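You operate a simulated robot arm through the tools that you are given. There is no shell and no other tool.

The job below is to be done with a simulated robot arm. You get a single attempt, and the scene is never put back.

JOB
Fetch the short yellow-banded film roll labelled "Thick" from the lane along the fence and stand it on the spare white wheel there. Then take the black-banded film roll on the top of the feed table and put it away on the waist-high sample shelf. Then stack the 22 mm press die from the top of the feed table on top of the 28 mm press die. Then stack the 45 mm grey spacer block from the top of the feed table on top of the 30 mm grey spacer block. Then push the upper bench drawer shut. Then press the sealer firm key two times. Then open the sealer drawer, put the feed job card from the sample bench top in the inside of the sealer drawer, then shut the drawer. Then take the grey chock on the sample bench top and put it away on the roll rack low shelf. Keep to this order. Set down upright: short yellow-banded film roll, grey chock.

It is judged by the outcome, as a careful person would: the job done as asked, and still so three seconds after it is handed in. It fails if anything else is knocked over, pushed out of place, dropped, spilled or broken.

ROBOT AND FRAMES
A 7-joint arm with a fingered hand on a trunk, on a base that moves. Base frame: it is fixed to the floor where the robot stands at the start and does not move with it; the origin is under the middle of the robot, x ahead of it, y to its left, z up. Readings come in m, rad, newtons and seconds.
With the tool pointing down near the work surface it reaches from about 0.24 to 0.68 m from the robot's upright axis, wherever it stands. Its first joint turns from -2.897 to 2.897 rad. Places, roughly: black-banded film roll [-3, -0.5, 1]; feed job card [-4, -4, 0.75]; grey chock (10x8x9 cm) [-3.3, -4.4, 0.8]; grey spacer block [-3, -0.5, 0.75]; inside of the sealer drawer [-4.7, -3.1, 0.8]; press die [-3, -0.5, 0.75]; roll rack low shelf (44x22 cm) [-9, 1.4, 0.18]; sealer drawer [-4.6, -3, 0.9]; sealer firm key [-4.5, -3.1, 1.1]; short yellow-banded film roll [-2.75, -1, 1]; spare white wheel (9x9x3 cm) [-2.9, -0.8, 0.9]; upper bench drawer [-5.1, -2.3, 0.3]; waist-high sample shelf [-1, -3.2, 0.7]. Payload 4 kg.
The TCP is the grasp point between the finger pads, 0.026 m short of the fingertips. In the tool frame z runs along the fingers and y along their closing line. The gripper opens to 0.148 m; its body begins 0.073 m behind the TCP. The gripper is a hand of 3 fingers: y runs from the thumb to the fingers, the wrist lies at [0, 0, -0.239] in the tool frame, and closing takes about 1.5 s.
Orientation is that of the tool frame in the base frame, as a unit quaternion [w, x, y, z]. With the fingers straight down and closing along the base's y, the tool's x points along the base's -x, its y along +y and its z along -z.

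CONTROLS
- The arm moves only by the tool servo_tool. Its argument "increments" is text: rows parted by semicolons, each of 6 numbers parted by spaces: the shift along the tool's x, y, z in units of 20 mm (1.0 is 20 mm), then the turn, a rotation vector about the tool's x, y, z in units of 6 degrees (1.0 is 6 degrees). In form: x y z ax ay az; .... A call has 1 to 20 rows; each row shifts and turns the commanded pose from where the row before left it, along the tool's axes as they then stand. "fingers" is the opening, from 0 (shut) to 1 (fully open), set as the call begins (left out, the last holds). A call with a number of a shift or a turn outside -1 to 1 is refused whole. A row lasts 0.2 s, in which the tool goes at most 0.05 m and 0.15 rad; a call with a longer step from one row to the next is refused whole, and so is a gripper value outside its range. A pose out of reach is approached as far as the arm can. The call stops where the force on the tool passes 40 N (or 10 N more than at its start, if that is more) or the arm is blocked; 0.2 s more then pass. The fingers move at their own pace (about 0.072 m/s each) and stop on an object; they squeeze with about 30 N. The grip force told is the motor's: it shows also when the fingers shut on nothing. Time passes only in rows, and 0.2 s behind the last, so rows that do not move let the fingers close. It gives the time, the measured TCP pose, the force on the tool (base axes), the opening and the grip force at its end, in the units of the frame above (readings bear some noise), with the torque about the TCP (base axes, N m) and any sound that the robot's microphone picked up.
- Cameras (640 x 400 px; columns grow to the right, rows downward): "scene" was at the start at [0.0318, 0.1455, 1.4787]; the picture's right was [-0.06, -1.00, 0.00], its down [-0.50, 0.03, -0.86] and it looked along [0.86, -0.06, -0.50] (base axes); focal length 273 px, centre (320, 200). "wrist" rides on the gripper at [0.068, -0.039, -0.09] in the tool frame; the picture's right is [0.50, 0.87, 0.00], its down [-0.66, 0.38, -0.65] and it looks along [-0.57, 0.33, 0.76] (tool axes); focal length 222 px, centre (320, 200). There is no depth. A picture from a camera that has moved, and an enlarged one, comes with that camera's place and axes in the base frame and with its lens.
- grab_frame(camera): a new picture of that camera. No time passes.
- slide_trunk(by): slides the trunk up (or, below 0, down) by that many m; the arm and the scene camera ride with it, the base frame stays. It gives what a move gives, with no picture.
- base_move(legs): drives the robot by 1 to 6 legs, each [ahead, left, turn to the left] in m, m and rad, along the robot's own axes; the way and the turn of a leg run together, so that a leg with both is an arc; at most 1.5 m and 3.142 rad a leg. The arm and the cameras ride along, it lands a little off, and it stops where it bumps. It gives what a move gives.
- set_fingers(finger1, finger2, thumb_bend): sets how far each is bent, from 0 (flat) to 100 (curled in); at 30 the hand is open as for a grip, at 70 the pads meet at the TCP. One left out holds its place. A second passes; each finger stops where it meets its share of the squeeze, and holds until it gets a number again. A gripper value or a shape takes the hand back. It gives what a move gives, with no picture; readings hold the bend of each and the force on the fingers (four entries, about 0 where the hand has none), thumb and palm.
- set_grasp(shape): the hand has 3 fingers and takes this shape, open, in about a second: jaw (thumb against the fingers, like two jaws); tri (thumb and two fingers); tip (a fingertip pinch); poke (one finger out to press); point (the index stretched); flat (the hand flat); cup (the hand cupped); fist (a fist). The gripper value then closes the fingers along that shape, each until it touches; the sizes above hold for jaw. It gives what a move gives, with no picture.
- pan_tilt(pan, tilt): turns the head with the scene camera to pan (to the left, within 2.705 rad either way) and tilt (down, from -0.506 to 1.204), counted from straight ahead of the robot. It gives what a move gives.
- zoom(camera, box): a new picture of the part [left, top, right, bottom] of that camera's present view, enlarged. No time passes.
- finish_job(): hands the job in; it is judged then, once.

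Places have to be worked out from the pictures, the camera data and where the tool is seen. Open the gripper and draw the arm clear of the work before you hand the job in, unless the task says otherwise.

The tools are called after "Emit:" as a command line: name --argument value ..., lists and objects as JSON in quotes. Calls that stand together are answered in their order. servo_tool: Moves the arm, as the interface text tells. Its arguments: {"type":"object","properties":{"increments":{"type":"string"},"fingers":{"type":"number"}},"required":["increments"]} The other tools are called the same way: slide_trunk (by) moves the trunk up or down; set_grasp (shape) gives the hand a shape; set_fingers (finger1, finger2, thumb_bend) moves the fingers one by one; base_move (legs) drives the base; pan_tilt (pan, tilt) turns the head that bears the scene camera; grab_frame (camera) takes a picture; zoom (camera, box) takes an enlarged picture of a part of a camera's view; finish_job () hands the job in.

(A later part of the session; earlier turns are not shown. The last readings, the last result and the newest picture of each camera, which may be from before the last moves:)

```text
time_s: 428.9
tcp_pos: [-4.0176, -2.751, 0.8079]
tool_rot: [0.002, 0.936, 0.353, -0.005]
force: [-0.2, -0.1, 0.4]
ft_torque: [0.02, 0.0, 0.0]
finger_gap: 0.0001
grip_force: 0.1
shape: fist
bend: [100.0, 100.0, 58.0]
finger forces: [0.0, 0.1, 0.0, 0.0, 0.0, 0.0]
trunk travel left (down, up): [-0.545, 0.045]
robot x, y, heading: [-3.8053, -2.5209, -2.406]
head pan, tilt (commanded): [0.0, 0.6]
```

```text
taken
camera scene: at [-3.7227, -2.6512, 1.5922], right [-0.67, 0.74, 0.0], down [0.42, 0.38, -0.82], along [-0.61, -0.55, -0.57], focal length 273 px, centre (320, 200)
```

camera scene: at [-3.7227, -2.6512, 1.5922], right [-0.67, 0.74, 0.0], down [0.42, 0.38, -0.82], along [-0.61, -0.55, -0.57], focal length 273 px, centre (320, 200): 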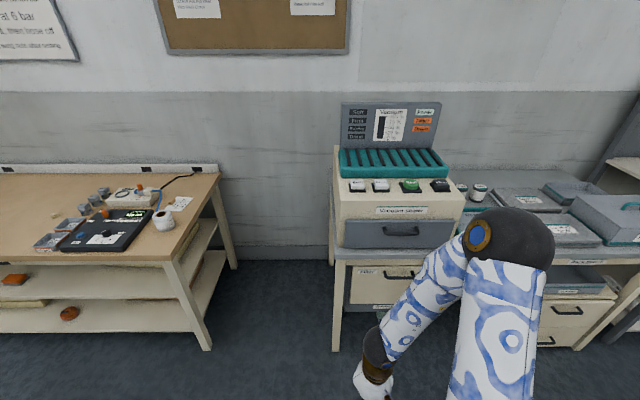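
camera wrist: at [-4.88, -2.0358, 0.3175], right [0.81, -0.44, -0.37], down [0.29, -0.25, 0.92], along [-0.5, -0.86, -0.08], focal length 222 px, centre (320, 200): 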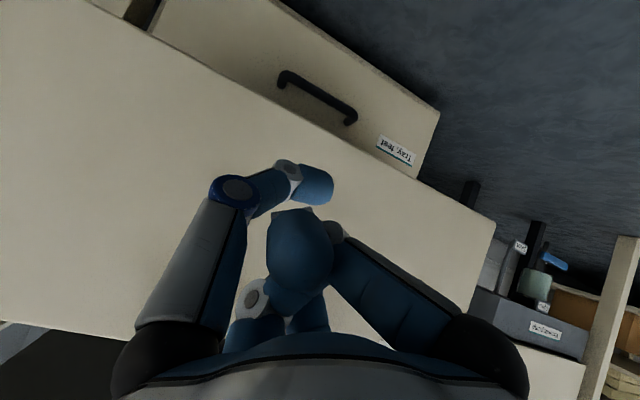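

I'll bring the hand up to working height and enlarge the sealer's keys.

Emit:
servo_tool --increments "-1 0 -1 0 0 0; -1 0 -1 0 0 0; -1 0 -1 0 0 0; -1 0 -1 0 0 0; -0.5 0 -1 0 0 0; 0 0 -1 0 0 0; 0 0 -1 0 0 0; 0 0 -1 0 0 0; 0 0 -1 0 0 0; 0 0 -1 0 0 0; 0 0 -1 0 0 0; 0 0 -1 0 0 0; 0 0 -1 0 0 0; 0 0 -1 0 0 0; 0 0 -1 0 0 0; 0 0 -1 0 0 0; 0 0 -1 0 0 0; 0 0 0 0 0 0"

Emit:
set_grasp --shape "poke"

Emit:
zoom --camera "scene" --box '[320, 90, 480, 260]'

Emit:
grab_frame --camera "scene"

Emit:
grab_frame --camera "wrist"

```text
time_s: 432.7
tcp_pos: [-4.0178, -2.7505, 0.8079]
tool_rot: [0.003, 0.935, 0.353, -0.006]
force: [0.8, 0.7, -0.1]
ft_torque: [0.01, -0.01, -0.01]
finger_gap: 0.0002
grip_force: 0.0
shape: fist
bend: [100.0, 100.0, 58.0]
finger forces: [0.0, 0.0, 0.1, 0.0, 0.1, 0.1]
out of reach, approached as far as the arm can: row 1, 2, 3, 4, 5, 6, 7, 8, 9, 10, 11, 12, 13, 14, 15, 16, 17
trunk travel left (down, up): [-0.545, 0.045]
robot x, y, heading: [-3.8039, -2.5211, -2.411]
head pan, tilt (commanded): [0.0, 0.6]
```

```text
time_s: 433.6
tcp_pos: [-4.0161, -2.7511, 0.8074]
tool_rot: [0.002, 0.935, 0.354, -0.005]
force: [-0.5, 0.3, -0.5]
ft_torque: [0.01, 0.0, -0.02]
finger_gap: 0.0001
grip_force: 0.1
shape: poke
bend: [100.0, 100.0, 40.0]
finger forces: [0.0, 0.0, 0.0, 0.0, 0.0, 0.0]
trunk travel left (down, up): [-0.545, 0.045]
robot x, y, heading: [-3.8071, -2.5222, -2.411]
head pan, tilt (commanded): [0.0, 0.6]
```

```text
2.35 times, centred on (400, 175) of scene
camera zoom: at [-3.7227, -2.6512, 1.5923], right [-0.67, 0.74, 0.0], down [0.42, 0.38, -0.83], along [-0.61, -0.55, -0.56], focal length 642 px, centre (132, 259)
```

zoom: 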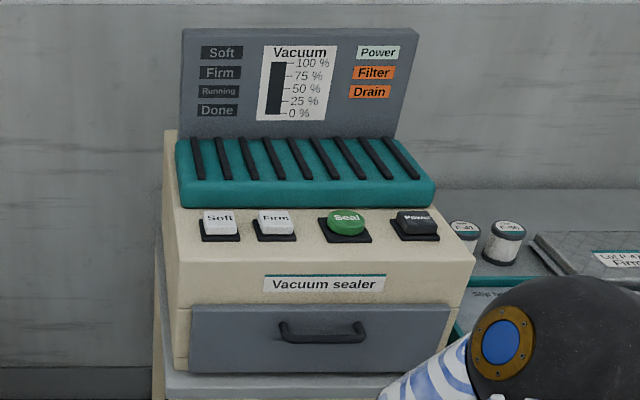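

```text
taken
camera scene: at [-3.7227, -2.6512, 1.5923], right [-0.67, 0.74, 0.0], down [0.42, 0.38, -0.83], along [-0.61, -0.55, -0.56], focal length 273 px, centre (320, 200)
```

scene: 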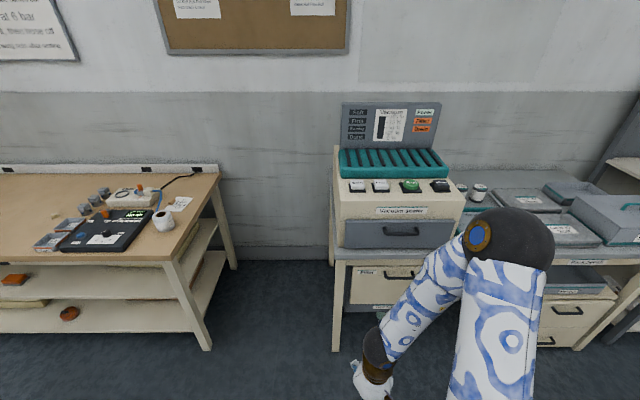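

```text
taken
camera wrist: at [-3.992, -2.6756, 0.8969], right [0.95, -0.32, 0.0], down [-0.24, -0.71, 0.66], along [-0.21, -0.63, -0.75], focal length 222 px, centre (320, 200)
```

wrist: 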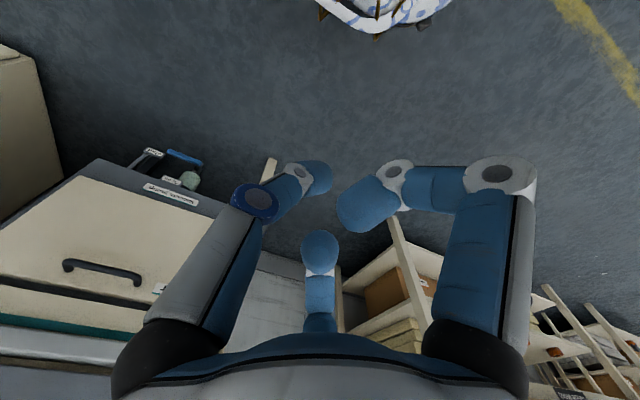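

The arm is folded too close to its axis. I'll try moving purely outward first.

Emit:
servo_tool --increments "-1 0 0 0 0 0; -1 0 0 0 0 0; -1 0 0 0 0 0; -1 0 0 0 0 0; -1 0 0 0 0 0; 0 0 0 0 0 0"

```text
time_s: 435.0
tcp_pos: [-4.0379, -2.7953, 0.7657]
tool_rot: [0.004, 0.936, 0.352, -0.008]
force: [-0.2, -0.3, 0.6]
ft_torque: [0.0, 0.03, -0.01]
finger_gap: 0.0
grip_force: 0.2
shape: poke
bend: [100.0, 100.0, 40.0]
finger forces: [0.0, 0.1, 0.0, 0.1, 0.1, 0.0]
out of reach, approached as far as the arm can: row 1, 2, 3, 4, 5
trunk travel left (down, up): [-0.545, 0.045]
robot x, y, heading: [-3.805, -2.52, -2.405]
head pan, tilt (commanded): [0.0, 0.6]
```

It slides along a joint limit. I'll tilt the tool outward again to free the wrist, then raise and extend.

Emit:
servo_tool --increments "0 0 0 0 -1 0; 0 0 0 0 -1 0; 0 0 0 0 -1 0; 0 0 0 0 -1 0; 0 0 0 0 -1 0; 0 0 0 0 -1 0; 0 0 0 0 0 0"

Emit:
servo_tool --increments "-0.59 0 -0.81 0 0 0; -0.59 0 -0.81 0 0 0; -0.59 0 -0.81 0 0 0; -0.59 0 -0.81 0 0 0; -0.59 0 -0.81 0 0 0; -0.59 0 -0.81 0 0 0; -0.59 0 -0.81 0 0 0; -0.59 0 -0.81 0 0 0; 0 0 0 0 0 0"

Emit:
grab_frame --camera "scene"

```text
time_s: 436.6
tcp_pos: [-4.0538, -2.8207, 0.7442]
tool_rot: [0.114, 0.888, 0.335, -0.295]
force: [-0.2, -0.7, 0.7]
ft_torque: [-0.01, 0.02, -0.01]
finger_gap: 0.0
grip_force: 0.0
shape: poke
bend: [100.0, 100.0, 40.0]
finger forces: [0.0, 0.0, 0.0, 0.0, 0.0, 0.0]
out of reach, approached as far as the arm can: row 3, 4, 5, 6
trunk travel left (down, up): [-0.545, 0.045]
robot x, y, heading: [-3.8075, -2.5221, -2.409]
head pan, tilt (commanded): [0.0, 0.6]
```

```text
time_s: 438.6
tcp_pos: [-4.0849, -2.8747, 0.8724]
tool_rot: [0.112, 0.888, 0.335, -0.293]
force: [-0.1, -0.1, 0.2]
ft_torque: [0.02, 0.0, 0.05]
finger_gap: 0.0
grip_force: 0.0
shape: poke
bend: [100.0, 100.0, 40.0]
finger forces: [0.1, 0.0, 0.0, 0.0, 0.0, 0.1]
out of reach, approached as far as the arm can: row 1, 2, 3, 4, 5, 6, 7, 8
trunk travel left (down, up): [-0.545, 0.045]
robot x, y, heading: [-3.8076, -2.5196, -2.406]
head pan, tilt (commanded): [0.0, 0.6]
```

```text
taken
camera scene: at [-3.7227, -2.6511, 1.5923], right [-0.67, 0.74, 0.0], down [0.42, 0.38, -0.83], along [-0.61, -0.55, -0.56], focal length 273 px, centre (320, 200)
```

scene: 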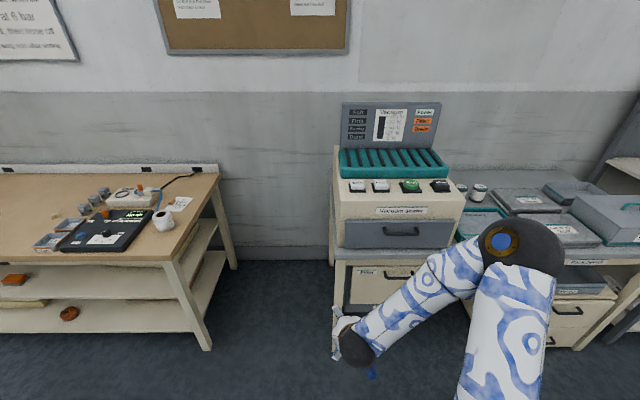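

It is progressing. I'll keep raising, with a shift to the right toward the arm's own side.

Emit:
servo_tool --increments "-0.55 -0.4 -0.83 0 0 0; -0.55 -0.4 -0.83 0 0 0; -0.55 -0.4 -0.83 0 0 0; -0.55 -0.4 -0.83 0 0 0; -0.55 -0.4 -0.83 0 0 0; -0.55 -0.4 -0.83 0 0 0; -0.55 -0.4 -0.83 0 0 0; -0.55 -0.4 -0.83 0 0 0; -0.55 -0.4 -0.83 0 0 0; -0.55 -0.4 -0.83 0 0 0; 0 0 0 0 0 0"

Emit:
grab_frame --camera "scene"

```text
time_s: 441.0
tcp_pos: [-4.1377, -2.8182, 1.0689]
tool_rot: [0.112, 0.888, 0.335, -0.294]
force: [0.9, 0.4, 0.7]
ft_torque: [-0.02, -0.01, 0.01]
finger_gap: 0.0
grip_force: 0.1
shape: poke
bend: [100.0, 100.0, 40.0]
finger forces: [0.0, 0.0, 0.0, 0.1, 0.0, 0.0]
out of reach, approached as far as the arm can: row 1, 2, 3
trunk travel left (down, up): [-0.545, 0.045]
robot x, y, heading: [-3.8022, -2.5193, -2.406]
head pan, tilt (commanded): [0.0, 0.6]
```

```text
taken
camera scene: at [-3.7226, -2.6511, 1.5923], right [-0.67, 0.74, 0.0], down [0.42, 0.38, -0.83], along [-0.61, -0.55, -0.56], focal length 273 px, centre (320, 200)
```

scene: 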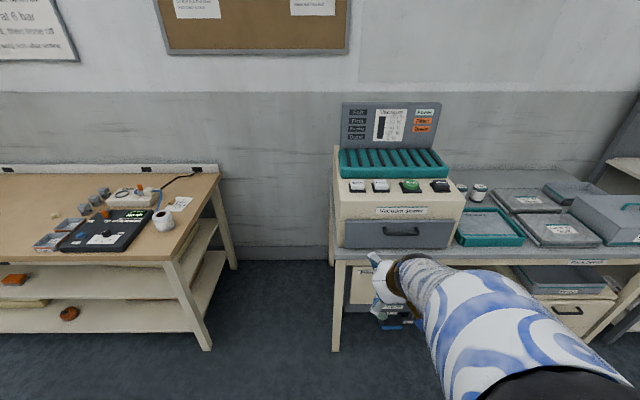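

Free again. The "Firm" key (second from left) triangulates to (-4.544, -3.081, 1.052). In the poke shape the thumb tip lies on the tool axis ~3 cm beyond the TCP. I'll raise and straighten the tool.

Emit:
servo_tool --increments "-0.54 -0.3 -0.84 0 0 0; -0.54 -0.3 -0.84 0 0 0; -0.54 -0.3 -0.84 0 0 0; -0.54 -0.3 -0.84 0 0 0; -0.54 -0.3 -0.84 0 0 0; -0.54 0 -0.84 0 0 0; 0 0 0 0 1 0; 0 0 0 0 1 0; 0 0 0 0 1 0; 0 0 0 0 1 0; 0 0 0 0 1 0; 0 0 0 0 0.55 0; 0 0 0 0 0 0"

Emit:
grab_frame --camera "wrist"

Emit:
grab_frame --camera "scene"

```text
time_s: 443.8
tcp_pos: [-4.1513, -2.7899, 1.1883]
tool_rot: [0.011, 0.935, 0.353, -0.028]
force: [0.3, 0.5, -0.2]
ft_torque: [0.02, 0.0, 0.0]
finger_gap: 0.0
grip_force: 0.0
shape: poke
bend: [100.0, 100.0, 40.0]
finger forces: [0.0, 0.0, 0.0, 0.0, 0.0, 0.0]
trunk travel left (down, up): [-0.545, 0.045]
robot x, y, heading: [-3.8076, -2.5172, -2.409]
head pan, tilt (commanded): [0.0, 0.6]
```

```text
taken
camera wrist: at [-4.123, -2.7119, 1.2753], right [0.95, -0.32, -0.03], down [-0.21, -0.69, 0.69], along [-0.24, -0.65, -0.72], focal length 222 px, centre (320, 200)
```

wrist: 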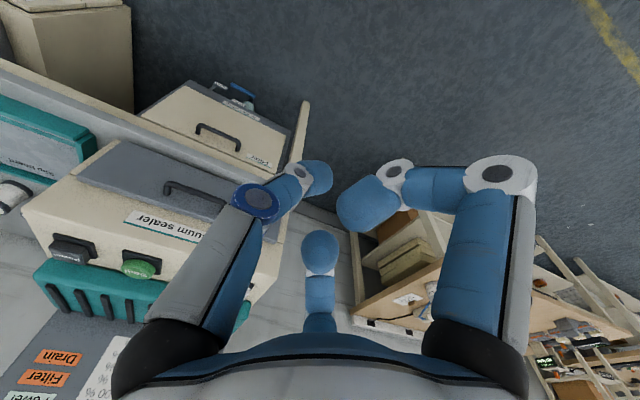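

```text
taken
camera scene: at [-3.7226, -2.6512, 1.5923], right [-0.67, 0.74, 0.0], down [0.42, 0.38, -0.83], along [-0.61, -0.55, -0.56], focal length 273 px, centre (320, 200)
```

scene: 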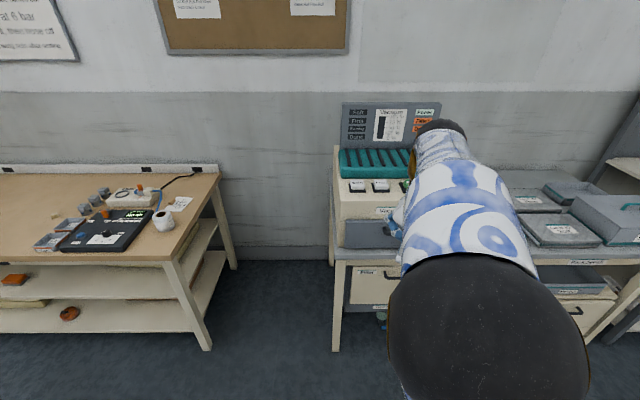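

The lid behind the keys could touch the far finger, so I'll rotate the hand 90° about its axis (thumb toward me) before approaching, then drive 0.3 m closer.

Emit:
servo_tool --increments "0 0 0 0 0.5 0; 0 0 0 0 0 1; 0 0 0 0 0 1; 0 0 0 0 0 1; 0 0 0 0 0 1; 0 0 0 0 0 1; 0 0 0 0 0 1; 0 0 0 0 0 1; 0 0 0 0 0 1; 0 0 0 0 0 1; 0 0 0 0 0 1; 0 0 0 0 0 1; 0 0 0 0 0 1; 0 0 0 0 0 1; 0 0 0 0 0 1; 0 0 0 0 0 1; 0 0 0 0 0 0"

Emit:
base_move --legs '[[0.3, 0, -0.005]]'

Emit:
pan_tilt --pan 0.1 --tilt 0.75

Emit:
grab_frame --camera "scene"

Emit:
grab_frame --camera "wrist"

```text
time_s: 447.4
tcp_pos: [-4.1514, -2.7903, 1.1886]
tool_rot: [0.004, 0.911, -0.412, -0.001]
force: [0.0, 0.5, -0.1]
ft_torque: [0.0, -0.01, 0.01]
finger_gap: 0.0
grip_force: 0.2
shape: poke
bend: [100.0, 100.0, 40.0]
finger forces: [0.0, 0.0, 0.0, 0.1, 0.0, 0.1]
trunk travel left (down, up): [-0.545, 0.045]
robot x, y, heading: [-3.8042, -2.5153, -2.412]
head pan, tilt (commanded): [0.0, 0.6]
```

```text
time_s: 449.4
tcp_pos: [-4.3762, -2.9863, 1.1887]
tool_rot: [0.004, 0.91, -0.414, 0.0]
force: [-0.8, -0.6, 0.4]
ft_torque: [-0.01, -0.05, 0.02]
finger_gap: 0.0003
grip_force: 0.0
shape: poke
bend: [100.0, 100.0, 40.0]
finger forces: [0.0, 0.1, 0.0, 0.1, 0.0, 0.1]
trunk travel left (down, up): [-0.545, 0.045]
robot x, y, heading: [-4.0272, -2.718, -2.415]
head pan, tilt (commanded): [0.0, 0.6]
```

```text
time_s: 450.1
tcp_pos: [-4.3752, -2.9867, 1.1888]
tool_rot: [0.004, 0.91, -0.414, -0.001]
force: [-0.3, -0.2, 0.9]
ft_torque: [0.01, -0.01, 0.0]
finger_gap: 0.0002
grip_force: 0.1
shape: poke
bend: [100.0, 100.0, 40.0]
finger forces: [0.0, 0.1, 0.0, 0.0, 0.0, 0.0]
trunk travel left (down, up): [-0.545, 0.045]
robot x, y, heading: [-4.0237, -2.7213, -2.415]
head pan, tilt (commanded): [0.099, 0.75]
```

```text
taken
camera scene: at [-3.936, -2.853, 1.5795], right [-0.74, 0.68, 0.0], down [0.46, 0.5, -0.73], along [-0.5, -0.54, -0.68], focal length 273 px, centre (320, 200)
```

scene: 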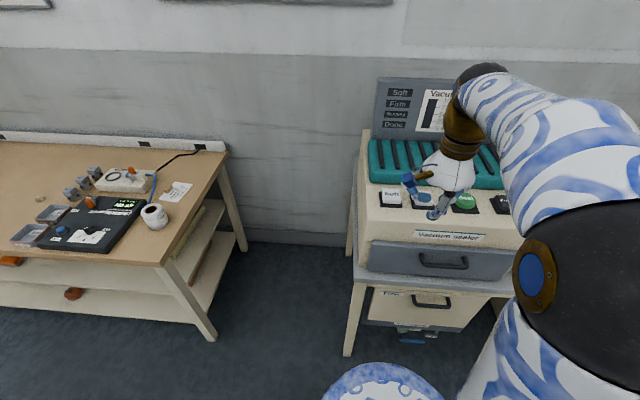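

```text
taken
camera wrist: at [-4.3014, -3.0112, 1.2796], right [-0.32, -0.95, 0.01], down [-0.71, 0.25, 0.66], along [-0.62, 0.21, -0.76], focal length 222 px, centre (320, 200)
```

wrist: 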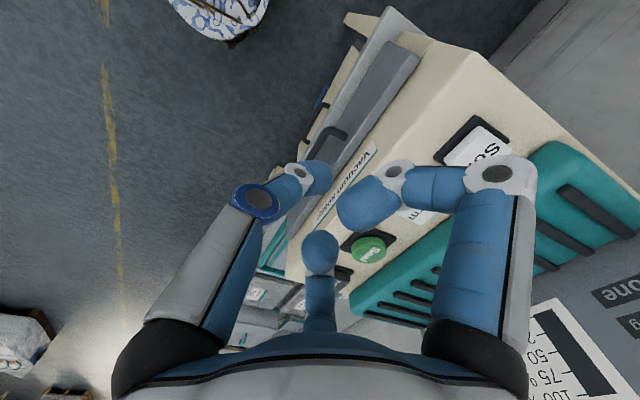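

The keys are in view; "Firm" is at about (-4.537, -3.073). I'll move the thumb tip above it.

Emit:
servo_tool --increments "-0.228 0.99 0 0 0 0; -0.228 0.99 0 0 0 0; -0.228 0.99 0 0 0 0; -0.228 0.99 0 0 0 0; -0.228 0.99 0 0 0 0; -0.228 0.99 0 0 0 0; -0.228 0.99 0 0 0 0; -0.228 0.99 0 0 0 0; -0.228 0.99 0 0 0 0; 0 0 0 0 0 0"

Emit:
grab_frame --camera "wrist"

Emit:
zoom --camera "scene" --box '[350, 60, 540, 280]'

```text
time_s: 452.3
tcp_pos: [-4.5373, -3.0735, 1.1912]
tool_rot: [0.002, 0.91, -0.414, -0.001]
force: [-0.6, 0.1, -0.4]
ft_torque: [0.01, 0.03, -0.07]
finger_gap: 0.0001
grip_force: 0.1
shape: poke
bend: [100.0, 100.0, 40.0]
finger forces: [0.0, 0.0, 0.0, 0.1, 0.0, 0.0]
trunk travel left (down, up): [-0.545, 0.045]
robot x, y, heading: [-4.0267, -2.7165, -2.416]
head pan, tilt (commanded): [0.099, 0.75]
```

```text
taken
camera wrist: at [-4.4629, -3.097, 1.2812], right [-0.32, -0.95, 0.01], down [-0.71, 0.25, 0.66], along [-0.62, 0.21, -0.76], focal length 222 px, centre (320, 200)
```

wrist: 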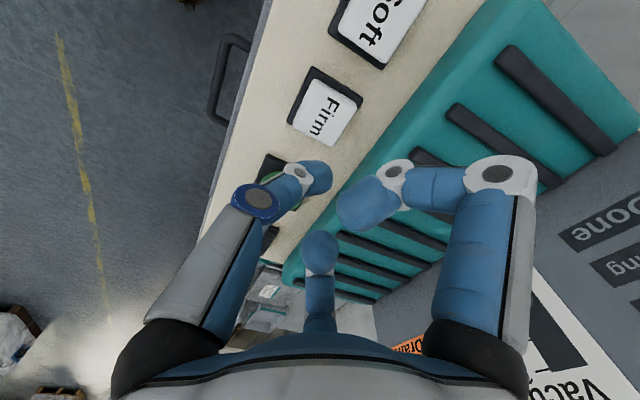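

```text
1.82 times, centred on (445, 170) of scene
camera zoom: at [-3.936, -2.8531, 1.5794], right [-0.74, 0.68, 0.0], down [0.46, 0.5, -0.73], along [-0.5, -0.54, -0.68], focal length 496 px, centre (93, 254)
```

zoom: 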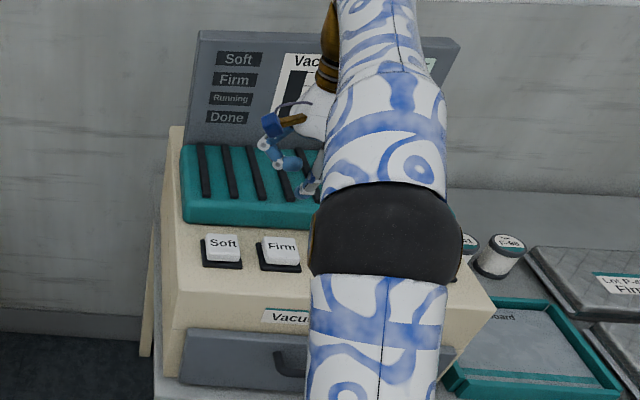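

The thumb tip is over the Firm key within 6 mm. I'll lower to just above it, then press in small steps watching force and sound.

Emit:
servo_tool --increments "0 0.2 1 0 0 0; 0 0 1 0 0 0; 0 0 1 0 0 0; 0 0 0.9 0 0 0; 0 0 0 0 0 0"

Emit:
grab_frame --camera "wrist"

Emit:
servo_tool --increments "0 0 0.25 0 0 0; 0 0 0.25 0 0 0; 0 0 0 0 0 0"

Emit:
servo_tool --increments "0 0 0.2 0 0 0; 0 0 0 0 0 0"

```text
time_s: 453.5
tcp_pos: [-4.5402, -3.0757, 1.113]
tool_rot: [0.004, 0.91, -0.414, 0.0]
force: [0.1, 0.6, 0.4]
ft_torque: [0.02, 0.01, 0.0]
finger_gap: 0.0002
grip_force: 0.0
shape: poke
bend: [100.0, 100.0, 40.0]
finger forces: [0.0, 0.0, 0.0, 0.0, 0.0, 0.0]
trunk travel left (down, up): [-0.545, 0.045]
robot x, y, heading: [-4.0287, -2.7201, -2.411]
head pan, tilt (commanded): [0.099, 0.75]
```

```text
taken
camera wrist: at [-4.4665, -3.1001, 1.2033], right [-0.32, -0.95, 0.01], down [-0.71, 0.25, 0.66], along [-0.62, 0.21, -0.76], focal length 222 px, centre (320, 200)
```

wrist: 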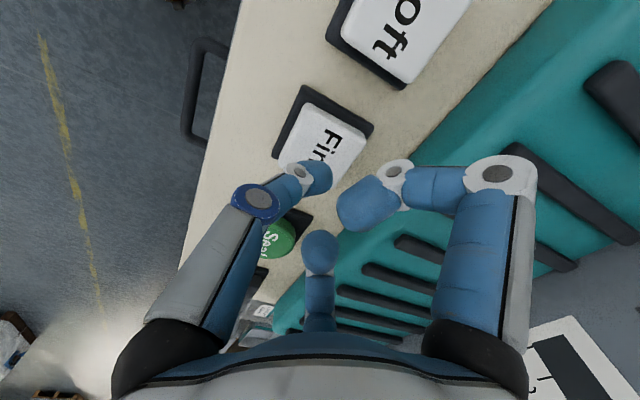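

```text
time_s: 454.3
tcp_pos: [-4.54, -3.0754, 1.1035]
tool_rot: [0.004, 0.91, -0.415, 0.0]
force: [-0.3, -1.1, 0.9]
ft_torque: [-0.01, 0.0, 0.0]
finger_gap: 0.0
grip_force: 0.0
shape: poke
bend: [100.0, 100.0, 40.0]
finger forces: [0.0, 0.0, 0.1, 0.0, 0.1, 0.0]
trunk travel left (down, up): [-0.545, 0.045]
robot x, y, heading: [-4.0286, -2.7211, -2.415]
head pan, tilt (commanded): [0.099, 0.75]
```

```text
time_s: 454.9
tcp_pos: [-4.5403, -3.0756, 1.0985]
tool_rot: [0.004, 0.91, -0.414, 0.0]
force: [0.6, -0.4, 0.2]
ft_torque: [0.06, -0.03, 0.01]
finger_gap: 0.0
grip_force: 0.1
shape: poke
bend: [100.0, 100.0, 40.0]
finger forces: [0.1, 0.0, 0.0, 0.1, 0.1, 0.0]
trunk travel left (down, up): [-0.545, 0.045]
robot x, y, heading: [-4.0244, -2.7205, -2.415]
head pan, tilt (commanded): [0.099, 0.75]
```

No contact yet. I'll continue in 3 mm steps.

Emit:
servo_tool --increments "0 0 0.15 0 0 0; 0 0 0 0 0 0"

Emit:
servo_tool --increments "0 0 0.15 0 0 0; 0 0 0 0 0 0"

Emit:
servo_tool --increments "0 0 0.15 0 0 0; 0 0 0 0 0 0"

Emit:
servo_tool --increments "0 0 0.15 0 0 0; 0 0 0 0 0 0"

```text
time_s: 455.5
tcp_pos: [-4.5403, -3.077, 1.0959]
tool_rot: [0.004, 0.91, -0.415, -0.001]
force: [-0.7, 0.6, 0.5]
ft_torque: [0.02, 0.02, 0.0]
finger_gap: 0.0002
grip_force: 0.0
shape: poke
bend: [100.0, 100.0, 40.0]
finger forces: [0.0, 0.0, 0.0, 0.0, 0.0, 0.0]
trunk travel left (down, up): [-0.545, 0.045]
robot x, y, heading: [-4.0274, -2.7229, -2.415]
head pan, tilt (commanded): [0.099, 0.75]
```

```text
time_s: 456.1
tcp_pos: [-4.54, -3.0758, 1.0924]
tool_rot: [0.003, 0.91, -0.414, -0.001]
force: [-1.2, 0.7, -0.2]
ft_torque: [-0.04, 0.0, -0.01]
finger_gap: 0.0002
grip_force: 0.0
shape: poke
bend: [100.0, 100.0, 40.0]
finger forces: [0.0, 0.1, 0.1, 0.0, 0.0, 0.0]
trunk travel left (down, up): [-0.545, 0.045]
robot x, y, heading: [-4.027, -2.7168, -2.415]
head pan, tilt (commanded): [0.099, 0.75]
```

```text
time_s: 456.7
tcp_pos: [-4.5406, -3.0771, 1.0901]
tool_rot: [0.003, 0.91, -0.414, -0.001]
force: [-0.3, -0.4, -0.4]
ft_torque: [0.02, 0.0, 0.05]
finger_gap: 0.0
grip_force: 0.2
shape: poke
bend: [100.0, 100.0, 40.0]
finger forces: [0.0, 0.1, 0.0, 0.1, 0.0, 0.0]
trunk travel left (down, up): [-0.545, 0.045]
robot x, y, heading: [-4.0301, -2.7191, -2.411]
head pan, tilt (commanded): [0.099, 0.75]
```

```text
time_s: 457.3
tcp_pos: [-4.5402, -3.0779, 1.0849]
tool_rot: [0.004, 0.91, -0.414, -0.001]
force: [0.3, -0.5, 1.6]
ft_torque: [-0.02, 0.0, -0.01]
finger_gap: 0.0002
grip_force: 0.0
shape: poke
bend: [100.0, 100.0, 40.0]
finger forces: [0.0, 0.0, 0.0, 0.1, 2.4, 0.0]
trunk travel left (down, up): [-0.545, 0.045]
robot x, y, heading: [-4.0284, -2.7184, -2.413]
head pan, tilt (commanded): [0.099, 0.75]
```

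Thumb contact (2.4 N) right where expected. I'll press further in 2 mm steps and listen.

Emit:
servo_tool --increments "0 0 0.1 0 0 0; 0 0 0 0 0 0"

Emit:
servo_tool --increments "0 0 0.1 0 0 0; 0 0 0 0 0 0"

Emit:
zoom --camera "scene" --box '[350, 60, 540, 280]'

```text
time_s: 457.9
tcp_pos: [-4.5414, -3.0751, 1.0847]
tool_rot: [0.003, 0.91, -0.414, -0.001]
force: [0.2, -0.8, 3.7]
ft_torque: [0.01, 0.01, -0.03]
finger_gap: 0.0
grip_force: 0.0
shape: poke
bend: [100.0, 100.0, 40.0]
finger forces: [0.1, 0.0, 0.1, 0.0, 3.2, 0.1]
trunk travel left (down, up): [-0.545, 0.045]
robot x, y, heading: [-4.0252, -2.7213, -2.416]
head pan, tilt (commanded): [0.099, 0.75]
```

```text
time_s: 458.5
tcp_pos: [-4.54, -3.0759, 1.0827]
tool_rot: [0.004, 0.91, -0.414, -0.001]
force: [-0.9, -1.2, 4.0]
ft_torque: [-0.02, 0.03, 0.02]
finger_gap: 0.0
grip_force: 0.1
shape: poke
bend: [100.0, 100.0, 40.0]
finger forces: [0.0, 0.0, 0.0, 0.1, 4.2, 0.0]
trunk travel left (down, up): [-0.545, 0.045]
robot x, y, heading: [-4.027, -2.7173, -2.416]
head pan, tilt (commanded): [0.099, 0.75]
heard: click
```

```text
1.82 times, centred on (445, 170) of scene
camera zoom: at [-3.9358, -2.853, 1.5794], right [-0.74, 0.68, 0.0], down [0.46, 0.5, -0.73], along [-0.5, -0.54, -0.68], focal length 496 px, centre (93, 254)
```

zoom: 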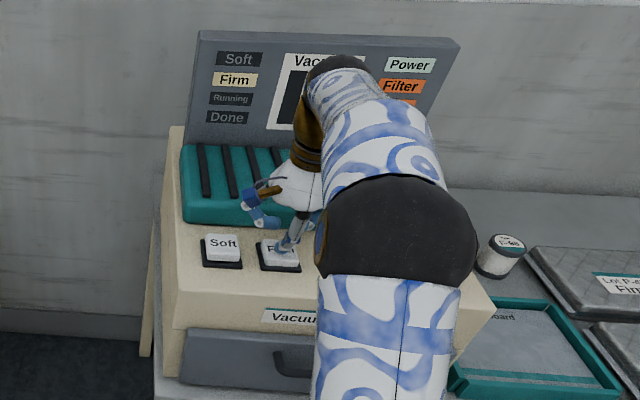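

Click heard and the "Firm" lamp lit – first press registered. I'll lift off fully, then press again.

Emit:
servo_tool --increments "0 0 -0.4 0 0 0; 0 0 -0.4 0 0 0; 0 0 0 0 0 0; 0 0 0 0 0 0"

Emit:
zoom --camera "scene" --box '[350, 60, 540, 280]'

```text
time_s: 459.5
tcp_pos: [-4.54, -3.0764, 1.0983]
tool_rot: [0.004, 0.91, -0.414, 0.0]
force: [-0.1, 0.0, 0.3]
ft_torque: [0.01, -0.01, 0.01]
finger_gap: 0.0
grip_force: 0.0
shape: poke
bend: [100.0, 100.0, 40.0]
finger forces: [0.0, 0.1, 0.0, 0.0, 0.1, 0.0]
trunk travel left (down, up): [-0.545, 0.045]
robot x, y, heading: [-4.0256, -2.7169, -2.415]
head pan, tilt (commanded): [0.099, 0.75]
```

```text
1.82 times, centred on (445, 170) of scene
camera zoom: at [-3.9361, -2.8531, 1.5794], right [-0.74, 0.68, 0.0], down [0.46, 0.5, -0.73], along [-0.5, -0.54, -0.68], focal length 496 px, centre (93, 254)
```

zoom: 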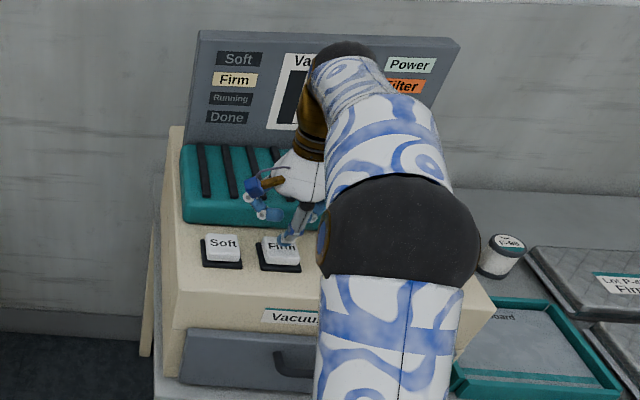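

The key has come back up and the lamp stays lit. I'll press a second time.

Emit:
servo_tool --increments "0 0 0.3 0 0 0; 0 0 0.3 0 0 0; 0 0 0 0 0 0"

Emit:
servo_tool --increments "0 0 0.1 0 0 0; 0 0 0 0 0 0"

```text
time_s: 460.3
tcp_pos: [-4.5402, -3.0772, 1.0856]
tool_rot: [0.004, 0.91, -0.415, -0.001]
force: [0.7, -0.3, 2.3]
ft_torque: [0.01, -0.02, -0.03]
finger_gap: 0.0
grip_force: 0.1
shape: poke
bend: [100.0, 100.0, 40.0]
finger forces: [0.1, 0.0, 0.0, 0.0, 2.4, 0.1]
trunk travel left (down, up): [-0.545, 0.045]
robot x, y, heading: [-4.0262, -2.7168, -2.414]
head pan, tilt (commanded): [0.099, 0.75]
```

```text
time_s: 460.9
tcp_pos: [-4.5397, -3.0758, 1.0845]
tool_rot: [0.003, 0.91, -0.414, -0.001]
force: [-0.5, 0.0, 3.4]
ft_torque: [-0.03, 0.02, 0.02]
finger_gap: 0.0
grip_force: 0.1
shape: poke
bend: [100.0, 100.0, 40.0]
finger forces: [0.0, 0.1, 0.0, 0.0, 3.3, 0.0]
trunk travel left (down, up): [-0.545, 0.045]
robot x, y, heading: [-4.0266, -2.7223, -2.414]
head pan, tilt (commanded): [0.099, 0.75]
```

Emit:
servo_tool --increments "0 0 0.1 0 0 0; 0 0 0 0 0 0"

```text
time_s: 461.5
tcp_pos: [-4.5397, -3.0769, 1.0825]
tool_rot: [0.004, 0.91, -0.414, 0.0]
force: [-0.1, 0.7, 4.2]
ft_torque: [0.01, 0.04, 0.02]
finger_gap: 0.0002
grip_force: 0.1
shape: poke
bend: [100.0, 100.0, 40.0]
finger forces: [0.0, 0.0, 0.0, 0.0, 4.2, 0.1]
trunk travel left (down, up): [-0.545, 0.045]
robot x, y, heading: [-4.0274, -2.7218, -2.415]
head pan, tilt (commanded): [0.099, 0.75]
heard: click
```

Second click – both presses are done. I'll lift the hand clear and retract, then look closely at the sealer drawer's handle.

Emit:
servo_tool --increments "0 0 -0.5 0 0 0; 0 0 -1 0 0 0; 0 0 -1 0 0 0; 0 0 -1 0 0 0; 0 0 -1 0 0 0; 0 -1 -1 0 0 0; 0 -1 0 0 0 0; 0 -1 0 0 0 0; 0 -1 0 0 0 0; 0 -1 0 0 0 0; 0 -1 0 0 0 0; 0 -1 0 0 0 0; 0 -1 0 0 0 0; 0 0 0 0 0 0"

Emit:
base_move --legs '[[-0.35, 0, 0]]'

Emit:
pan_tilt --pan 0.0 --tilt 0.5

Emit:
grab_frame --camera "scene"

Emit:
zoom --camera "scene" --box '[320, 120, 480, 260]'

```text
time_s: 464.5
tcp_pos: [-4.4211, -2.971, 1.1925]
tool_rot: [0.003, 0.91, -0.414, -0.001]
force: [0.5, 0.3, -0.1]
ft_torque: [0.01, 0.01, 0.03]
finger_gap: 0.0
grip_force: 0.1
shape: poke
bend: [100.0, 100.0, 40.0]
finger forces: [0.0, 0.1, 0.0, 0.0, 0.0, 0.0]
trunk travel left (down, up): [-0.545, 0.045]
robot x, y, heading: [-4.0229, -2.7179, -2.41]
head pan, tilt (commanded): [0.099, 0.75]
```

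```text
time_s: 466.8
tcp_pos: [-4.1584, -2.7375, 1.1926]
tool_rot: [0.004, 0.91, -0.416, 0.0]
force: [-0.1, 0.0, 0.6]
ft_torque: [-0.01, 0.0, 0.01]
finger_gap: 0.0
grip_force: 0.0
shape: poke
bend: [100.0, 100.0, 40.0]
finger forces: [0.1, 0.0, 0.0, 0.0, 0.0, 0.0]
trunk travel left (down, up): [-0.545, 0.045]
robot x, y, heading: [-3.7662, -2.4906, -2.42]
head pan, tilt (commanded): [0.099, 0.75]
```

```text
time_s: 467.6
tcp_pos: [-4.16, -2.7376, 1.1935]
tool_rot: [0.003, 0.91, -0.415, -0.001]
force: [1.2, -0.1, -0.2]
ft_torque: [-0.02, 0.0, 0.03]
finger_gap: 0.0001
grip_force: 0.1
shape: poke
bend: [100.0, 100.0, 40.0]
finger forces: [0.1, 0.1, 0.0, 0.0, 0.0, 0.1]
trunk travel left (down, up): [-0.545, 0.045]
robot x, y, heading: [-3.764, -2.4851, -2.413]
head pan, tilt (commanded): [0.0, 0.499]
```

```text
taken
camera scene: at [-3.6868, -2.6207, 1.6013], right [-0.66, 0.75, 0.0], down [0.36, 0.32, -0.88], along [-0.66, -0.58, -0.48], focal length 273 px, centre (320, 200)
```

scene: 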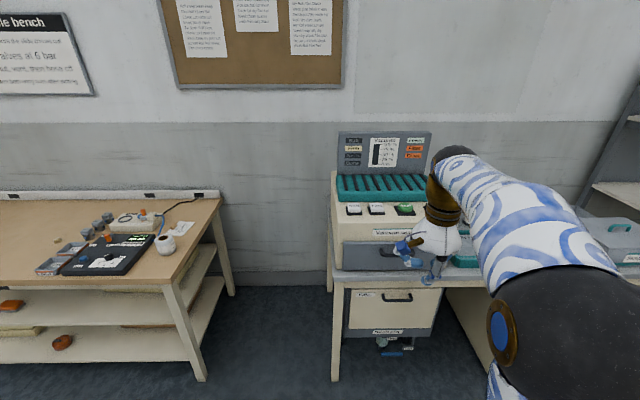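

```text
2.86 times, centred on (400, 190) of scene
camera zoom: at [-3.6868, -2.6207, 1.6013], right [-0.66, 0.75, 0.0], down [0.36, 0.32, -0.88], along [-0.66, -0.58, -0.48], focal length 779 px, centre (91, 229)
```

zoom: 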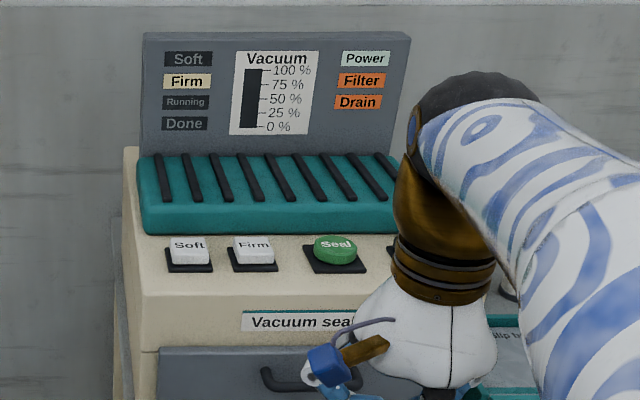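

The drawer handle is a horizontal bar at z≈0.92, v≈-5.33, from h≈0.72 to 0.855. I'll grip it from the front with the hand horizontal (thumb below, fingers above): first extend, then pitch the tool forward.

Emit:
servo_tool --increments "-0.33 1 0.6 0 0 0; -0.33 1 0.6 0 0 0; -0.33 1 0.6 0 0 0; -0.33 1 0.6 0 0 0; -0.33 1 0.6 0 0 0; -0.33 1 0.6 0 0 0; -0.33 1 0.6 0 0 0; -0.33 1 0.6 0 0 0; -0.33 1 0.6 0 0 0; -0.33 1 0.6 0 0 0; 0 0 0 0 0 0" --fingers 1

Emit:
set_grasp --shape "jaw"

Emit:
servo_tool --increments "0 0 0 -1 0 0; 0 0 0 -1 0 0; 0 0 0 -1 0 0; 0 0 0 -1 0 0; 0 0 0 -1 0 0; 0 0 0 -1 0 0; 0 0 0 -1 0 0; 0 0 0 -1 0 0; 0 0 0 -1 0 0; 0 0 0 -1 0 0; 0 0 0 -1 0 0; 0 0 0 -1 0 0; 0 0 0 -1 0 0; 0 0 0 -1 0 0; 0 0 0 -1 0 0; 0 0 0 0 0 0"

Emit:
grab_frame --camera "scene"

Emit:
grab_frame --camera "wrist"

```text
time_s: 470.0
tcp_pos: [-4.354, -2.8187, 1.0725]
tool_rot: [0.004, 0.91, -0.415, -0.001]
force: [-0.3, 0.5, -0.1]
ft_torque: [0.01, -0.02, -0.01]
finger_gap: 0.0001
grip_force: 0.1
shape: poke
bend: [100.0, 100.0, 40.0]
finger forces: [0.0, 0.1, 0.0, 0.1, 0.0, 0.0]
trunk travel left (down, up): [-0.545, 0.045]
robot x, y, heading: [-3.7665, -2.4879, -2.417]
head pan, tilt (commanded): [0.0, 0.499]
```

```text
time_s: 470.9
tcp_pos: [-4.3549, -2.82, 1.0723]
tool_rot: [0.004, 0.91, -0.415, 0.0]
force: [0.6, -0.8, 0.0]
ft_torque: [-0.02, 0.0, -0.02]
finger_gap: 0.1482
grip_force: 0.0
shape: jaw
bend: [30.0, 30.0, 30.0]
finger forces: [0.0, 0.0, 0.1, 0.0, 0.0, 0.0]
trunk travel left (down, up): [-0.545, 0.045]
robot x, y, heading: [-3.7646, -2.4849, -2.417]
head pan, tilt (commanded): [0.0, 0.499]
```

```text
time_s: 474.3
tcp_pos: [-4.3548, -2.819, 1.0718]
tool_rot: [0.646, 0.641, -0.292, -0.295]
force: [-0.4, 0.2, 0.7]
ft_torque: [-0.03, -0.01, 0.02]
finger_gap: 0.1482
grip_force: 0.0
shape: jaw
bend: [30.0, 30.0, 30.0]
finger forces: [0.0, 0.0, 0.0, 0.1, 0.1, 0.0]
trunk travel left (down, up): [-0.545, 0.045]
robot x, y, heading: [-3.7665, -2.4911, -2.417]
head pan, tilt (commanded): [0.0, 0.499]
```

```text
taken
camera scene: at [-3.6869, -2.6206, 1.6014], right [-0.66, 0.75, 0.0], down [0.36, 0.32, -0.88], along [-0.66, -0.58, -0.48], focal length 273 px, centre (320, 200)
```

scene: 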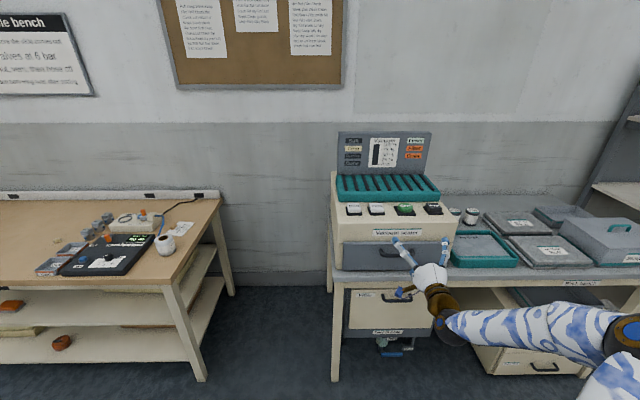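

```text
taken
camera wrist: at [-4.2425, -2.8106, 1.0339], right [0.33, -0.37, 0.87], down [0.07, 0.93, 0.37], along [-0.94, -0.07, 0.33], focal length 222 px, centre (320, 200)
```

wrist: 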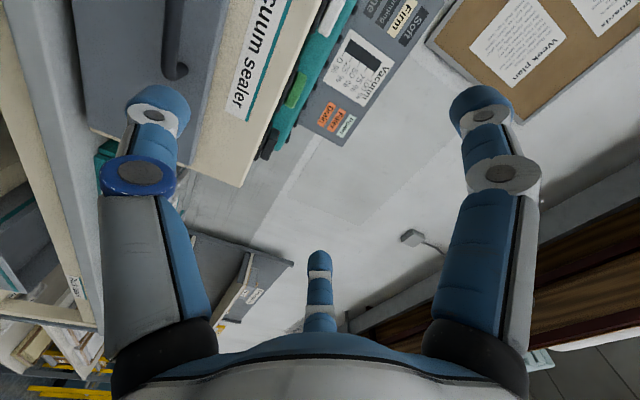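

The hand is horizontal and lined up with the handle's middle. I'll preshape the fingers, move the base 0.1 m forward, and lower to the bar's height.

Emit:
set_fingers --finger1 50 --finger2 50 --thumb_bend 50

Emit:
base_move --legs '[[0.1, 0, 0]]'

Emit:
servo_tool --increments "0 -0.94 0 0 0 0; 0 -0.94 0 0 0 0; 0 -0.94 0 0 0 0; 0 -0.94 0 0 0 0; 0 -0.94 0 0 0 0; 0 -0.94 0 0 0 0; 0 -0.94 0 0 0 0; 0 -0.94 0 0 0 0; 0 0 0 0 0 0"

Emit:
grab_frame --camera "scene"

Emit:
grab_frame --camera "wrist"

```text
time_s: 475.3
tcp_pos: [-4.3556, -2.8196, 1.0746]
tool_rot: [0.645, 0.641, -0.294, -0.294]
force: [-0.3, 0.2, -0.7]
ft_torque: [0.0, 0.0, 0.02]
finger_gap: 0.0627
grip_force: 0.1
shape: fingers
bend: [50.0, 50.0, 50.0]
finger forces: [0.0, 0.0, 0.0, 0.1, 0.1, 0.0]
trunk travel left (down, up): [-0.545, 0.045]
robot x, y, heading: [-3.7639, -2.4871, -2.417]
head pan, tilt (commanded): [0.0, 0.499]
```

```text
time_s: 476.4
tcp_pos: [-4.4299, -2.8866, 1.0726]
tool_rot: [0.646, 0.641, -0.292, -0.294]
force: [0.4, -0.3, 0.8]
ft_torque: [0.02, 0.02, 0.0]
finger_gap: 0.0628
grip_force: 0.0
shape: fingers
bend: [50.0, 50.0, 50.0]
finger forces: [0.0, 0.1, 0.0, 0.0, 0.1, 0.1]
trunk travel left (down, up): [-0.545, 0.045]
robot x, y, heading: [-3.8391, -2.5531, -2.416]
head pan, tilt (commanded): [0.0, 0.499]
```

```text
time_s: 478.4
tcp_pos: [-4.4298, -2.8873, 0.9224]
tool_rot: [0.646, 0.641, -0.293, -0.295]
force: [-0.8, 0.7, -0.2]
ft_torque: [0.0, 0.03, 0.01]
finger_gap: 0.0624
grip_force: 0.0
shape: fingers
bend: [50.0, 50.0, 50.0]
finger forces: [0.0, 0.0, 0.1, 0.0, 0.0, 0.0]
trunk travel left (down, up): [-0.545, 0.045]
robot x, y, heading: [-3.8396, -2.5554, -2.414]
head pan, tilt (commanded): [0.0, 0.499]
```

```text
taken
camera scene: at [-3.7624, -2.6875, 1.6014], right [-0.66, 0.75, 0.0], down [0.36, 0.32, -0.88], along [-0.66, -0.58, -0.48], focal length 273 px, centre (320, 200)
```

scene: 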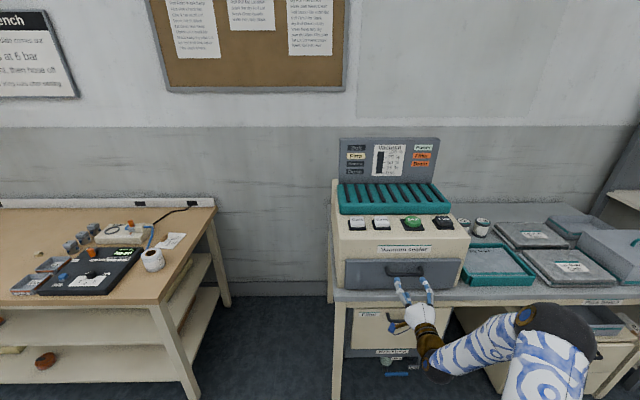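

```text
taken
camera wrist: at [-4.3187, -2.8786, 0.8835], right [0.33, -0.37, 0.87], down [0.07, 0.93, 0.37], along [-0.94, -0.07, 0.33], focal length 222 px, centre (320, 200)
```

wrist: 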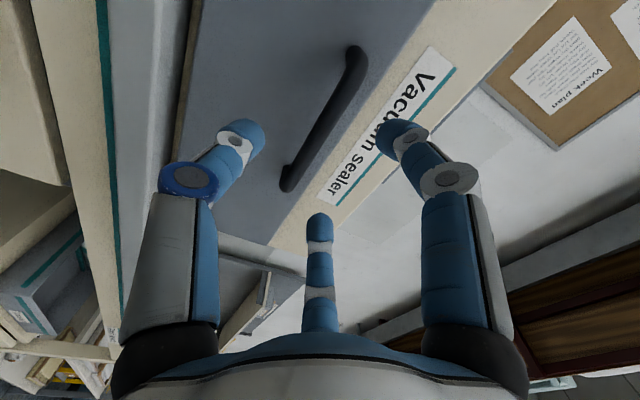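

The bar is at z≈0.922, level with the TCP, and centred. I'll advance toward it.

Emit:
servo_tool --increments "-0.1 0 1 0 0 0; -0.1 0 1 0 0 0; 0 0 1 0 0 0; 0 0 0.6 0 0 0; 0 0 0 0 0 0"

Emit:
grab_frame --camera "wrist"

```text
time_s: 479.6
tcp_pos: [-4.4878, -2.9319, 0.9237]
tool_rot: [0.646, 0.641, -0.293, -0.293]
force: [0.2, 0.0, -0.8]
ft_torque: [-0.01, 0.0, 0.01]
finger_gap: 0.0624
grip_force: 0.1
shape: fingers
bend: [50.0, 50.0, 50.0]
finger forces: [0.0, 0.0, 0.0, 0.0, 0.0, 0.1]
trunk travel left (down, up): [-0.545, 0.045]
robot x, y, heading: [-3.8436, -2.5536, -2.415]
head pan, tilt (commanded): [0.0, 0.499]
```

```text
taken
camera wrist: at [-4.3763, -2.9233, 0.884], right [0.33, -0.37, 0.87], down [0.07, 0.93, 0.37], along [-0.94, -0.07, 0.33], focal length 222 px, centre (320, 200)
```

wrist: 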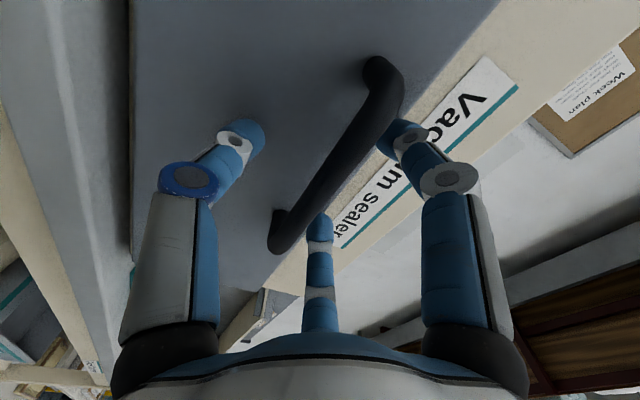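

The bar lies between thumb and fingers. I'll advance 1 cm more and close on it.

Emit:
servo_tool --increments "0 0 0.25 0 0 0; 0 0 0.2 0 0 0; 0 0 0 0 0 0"

Emit:
servo_tool --increments "0 0 0 0 0 0; 0 0 0 0 0 0; 0 0 0 0 0 0; 0 0 0 0 0 0; 0 0 0 0 0 0; 0 0 0 0 0 0; 0 0 0 0 0 0" --fingers 0

Emit:
grab_frame --camera "wrist"

```text
time_s: 480.6
tcp_pos: [-4.4925, -2.9333, 0.923]
tool_rot: [0.645, 0.641, -0.293, -0.294]
force: [16.5, 15.3, 0.8]
ft_torque: [-0.22, 0.22, 0.93]
finger_gap: 0.064
grip_force: 11.3
shape: fingers
bend: [48.0, 50.0, 50.0]
finger forces: [20.3, 0.0, 0.0, 0.1, 2.5, 0.1]
trunk travel left (down, up): [-0.545, 0.045]
robot x, y, heading: [-3.8402, -2.5539, -2.419]
head pan, tilt (commanded): [0.0, 0.499]
stopped in row 3: the force on the tool passed its limit at 41 N (the readings are from after the stop); the commanded pose is now the measured one
```

```text
time_s: 482.1
tcp_pos: [-4.4965, -2.9323, 0.9266]
tool_rot: [0.647, 0.638, -0.294, -0.297]
force: [-13.4, 8.6, 26.4]
ft_torque: [0.11, -0.01, 0.05]
finger_gap: 0.0227
grip_force: 30.6
shape: jaw
bend: [81.0, 70.0, 76.0]
finger forces: [0.1, 22.5, 0.0, 0.0, 0.1, 0.1]
trunk travel left (down, up): [-0.545, 0.045]
robot x, y, heading: [-3.84, -2.5547, -2.42]
head pan, tilt (commanded): [0.0, 0.499]
```

```text
taken
camera wrist: at [-4.3842, -2.9242, 0.8865], right [0.33, -0.37, 0.87], down [0.07, 0.93, 0.37], along [-0.94, -0.06, 0.34], focal length 222 px, centre (320, 200)
```

wrist: 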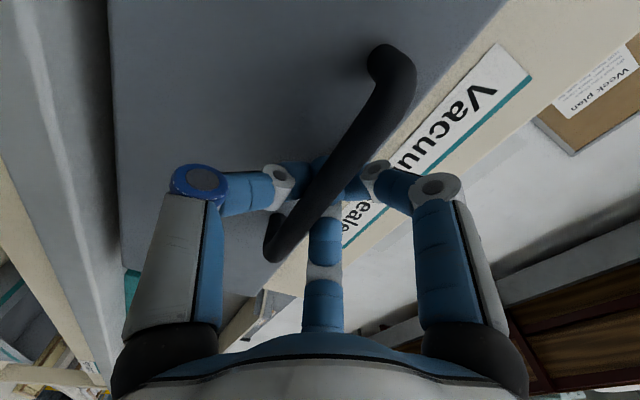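

The fingertips have hooked behind the bar. I'll pull by driving the base back 6 cm and check that the drawer comes along.

Emit:
base_move --legs '[[-0.06, 0, 0]]'

Emit:
grab_frame --camera "wrist"

Emit:
grab_frame --camera "scene"

```text
time_s: 483.1
tcp_pos: [-4.4482, -2.895, 0.924]
tool_rot: [0.646, 0.64, -0.293, -0.295]
force: [-9.2, 10.9, 28.1]
ft_torque: [0.29, -0.2, 0.16]
finger_gap: 0.0206
grip_force: 30.2
shape: jaw
bend: [81.0, 71.0, 76.0]
finger forces: [0.0, 26.4, 0.0, 0.0, 0.0, 0.0]
trunk travel left (down, up): [-0.545, 0.045]
robot x, y, heading: [-3.7956, -2.5122, -2.416]
head pan, tilt (commanded): [0.0, 0.499]
```

```text
taken
camera wrist: at [-4.3359, -2.8866, 0.885], right [0.33, -0.37, 0.87], down [0.07, 0.93, 0.37], along [-0.94, -0.07, 0.33], focal length 222 px, centre (320, 200)
```

wrist: 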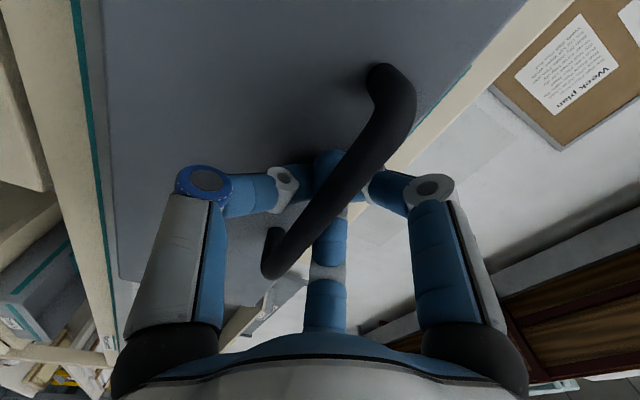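

```text
taken
camera scene: at [-3.7152, -2.6444, 1.6016], right [-0.66, 0.75, 0.0], down [0.36, 0.32, -0.88], along [-0.66, -0.58, -0.48], focal length 273 px, centre (320, 200)
```

scene: 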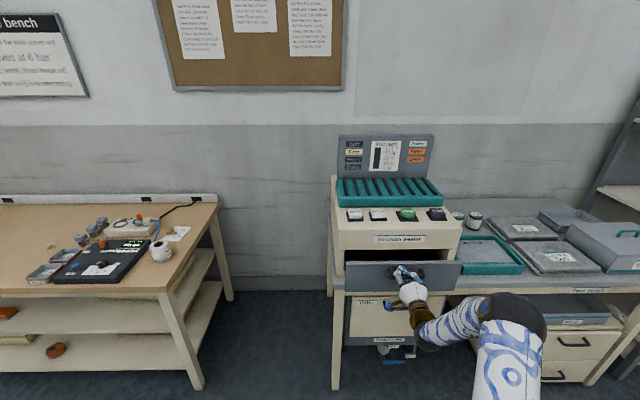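

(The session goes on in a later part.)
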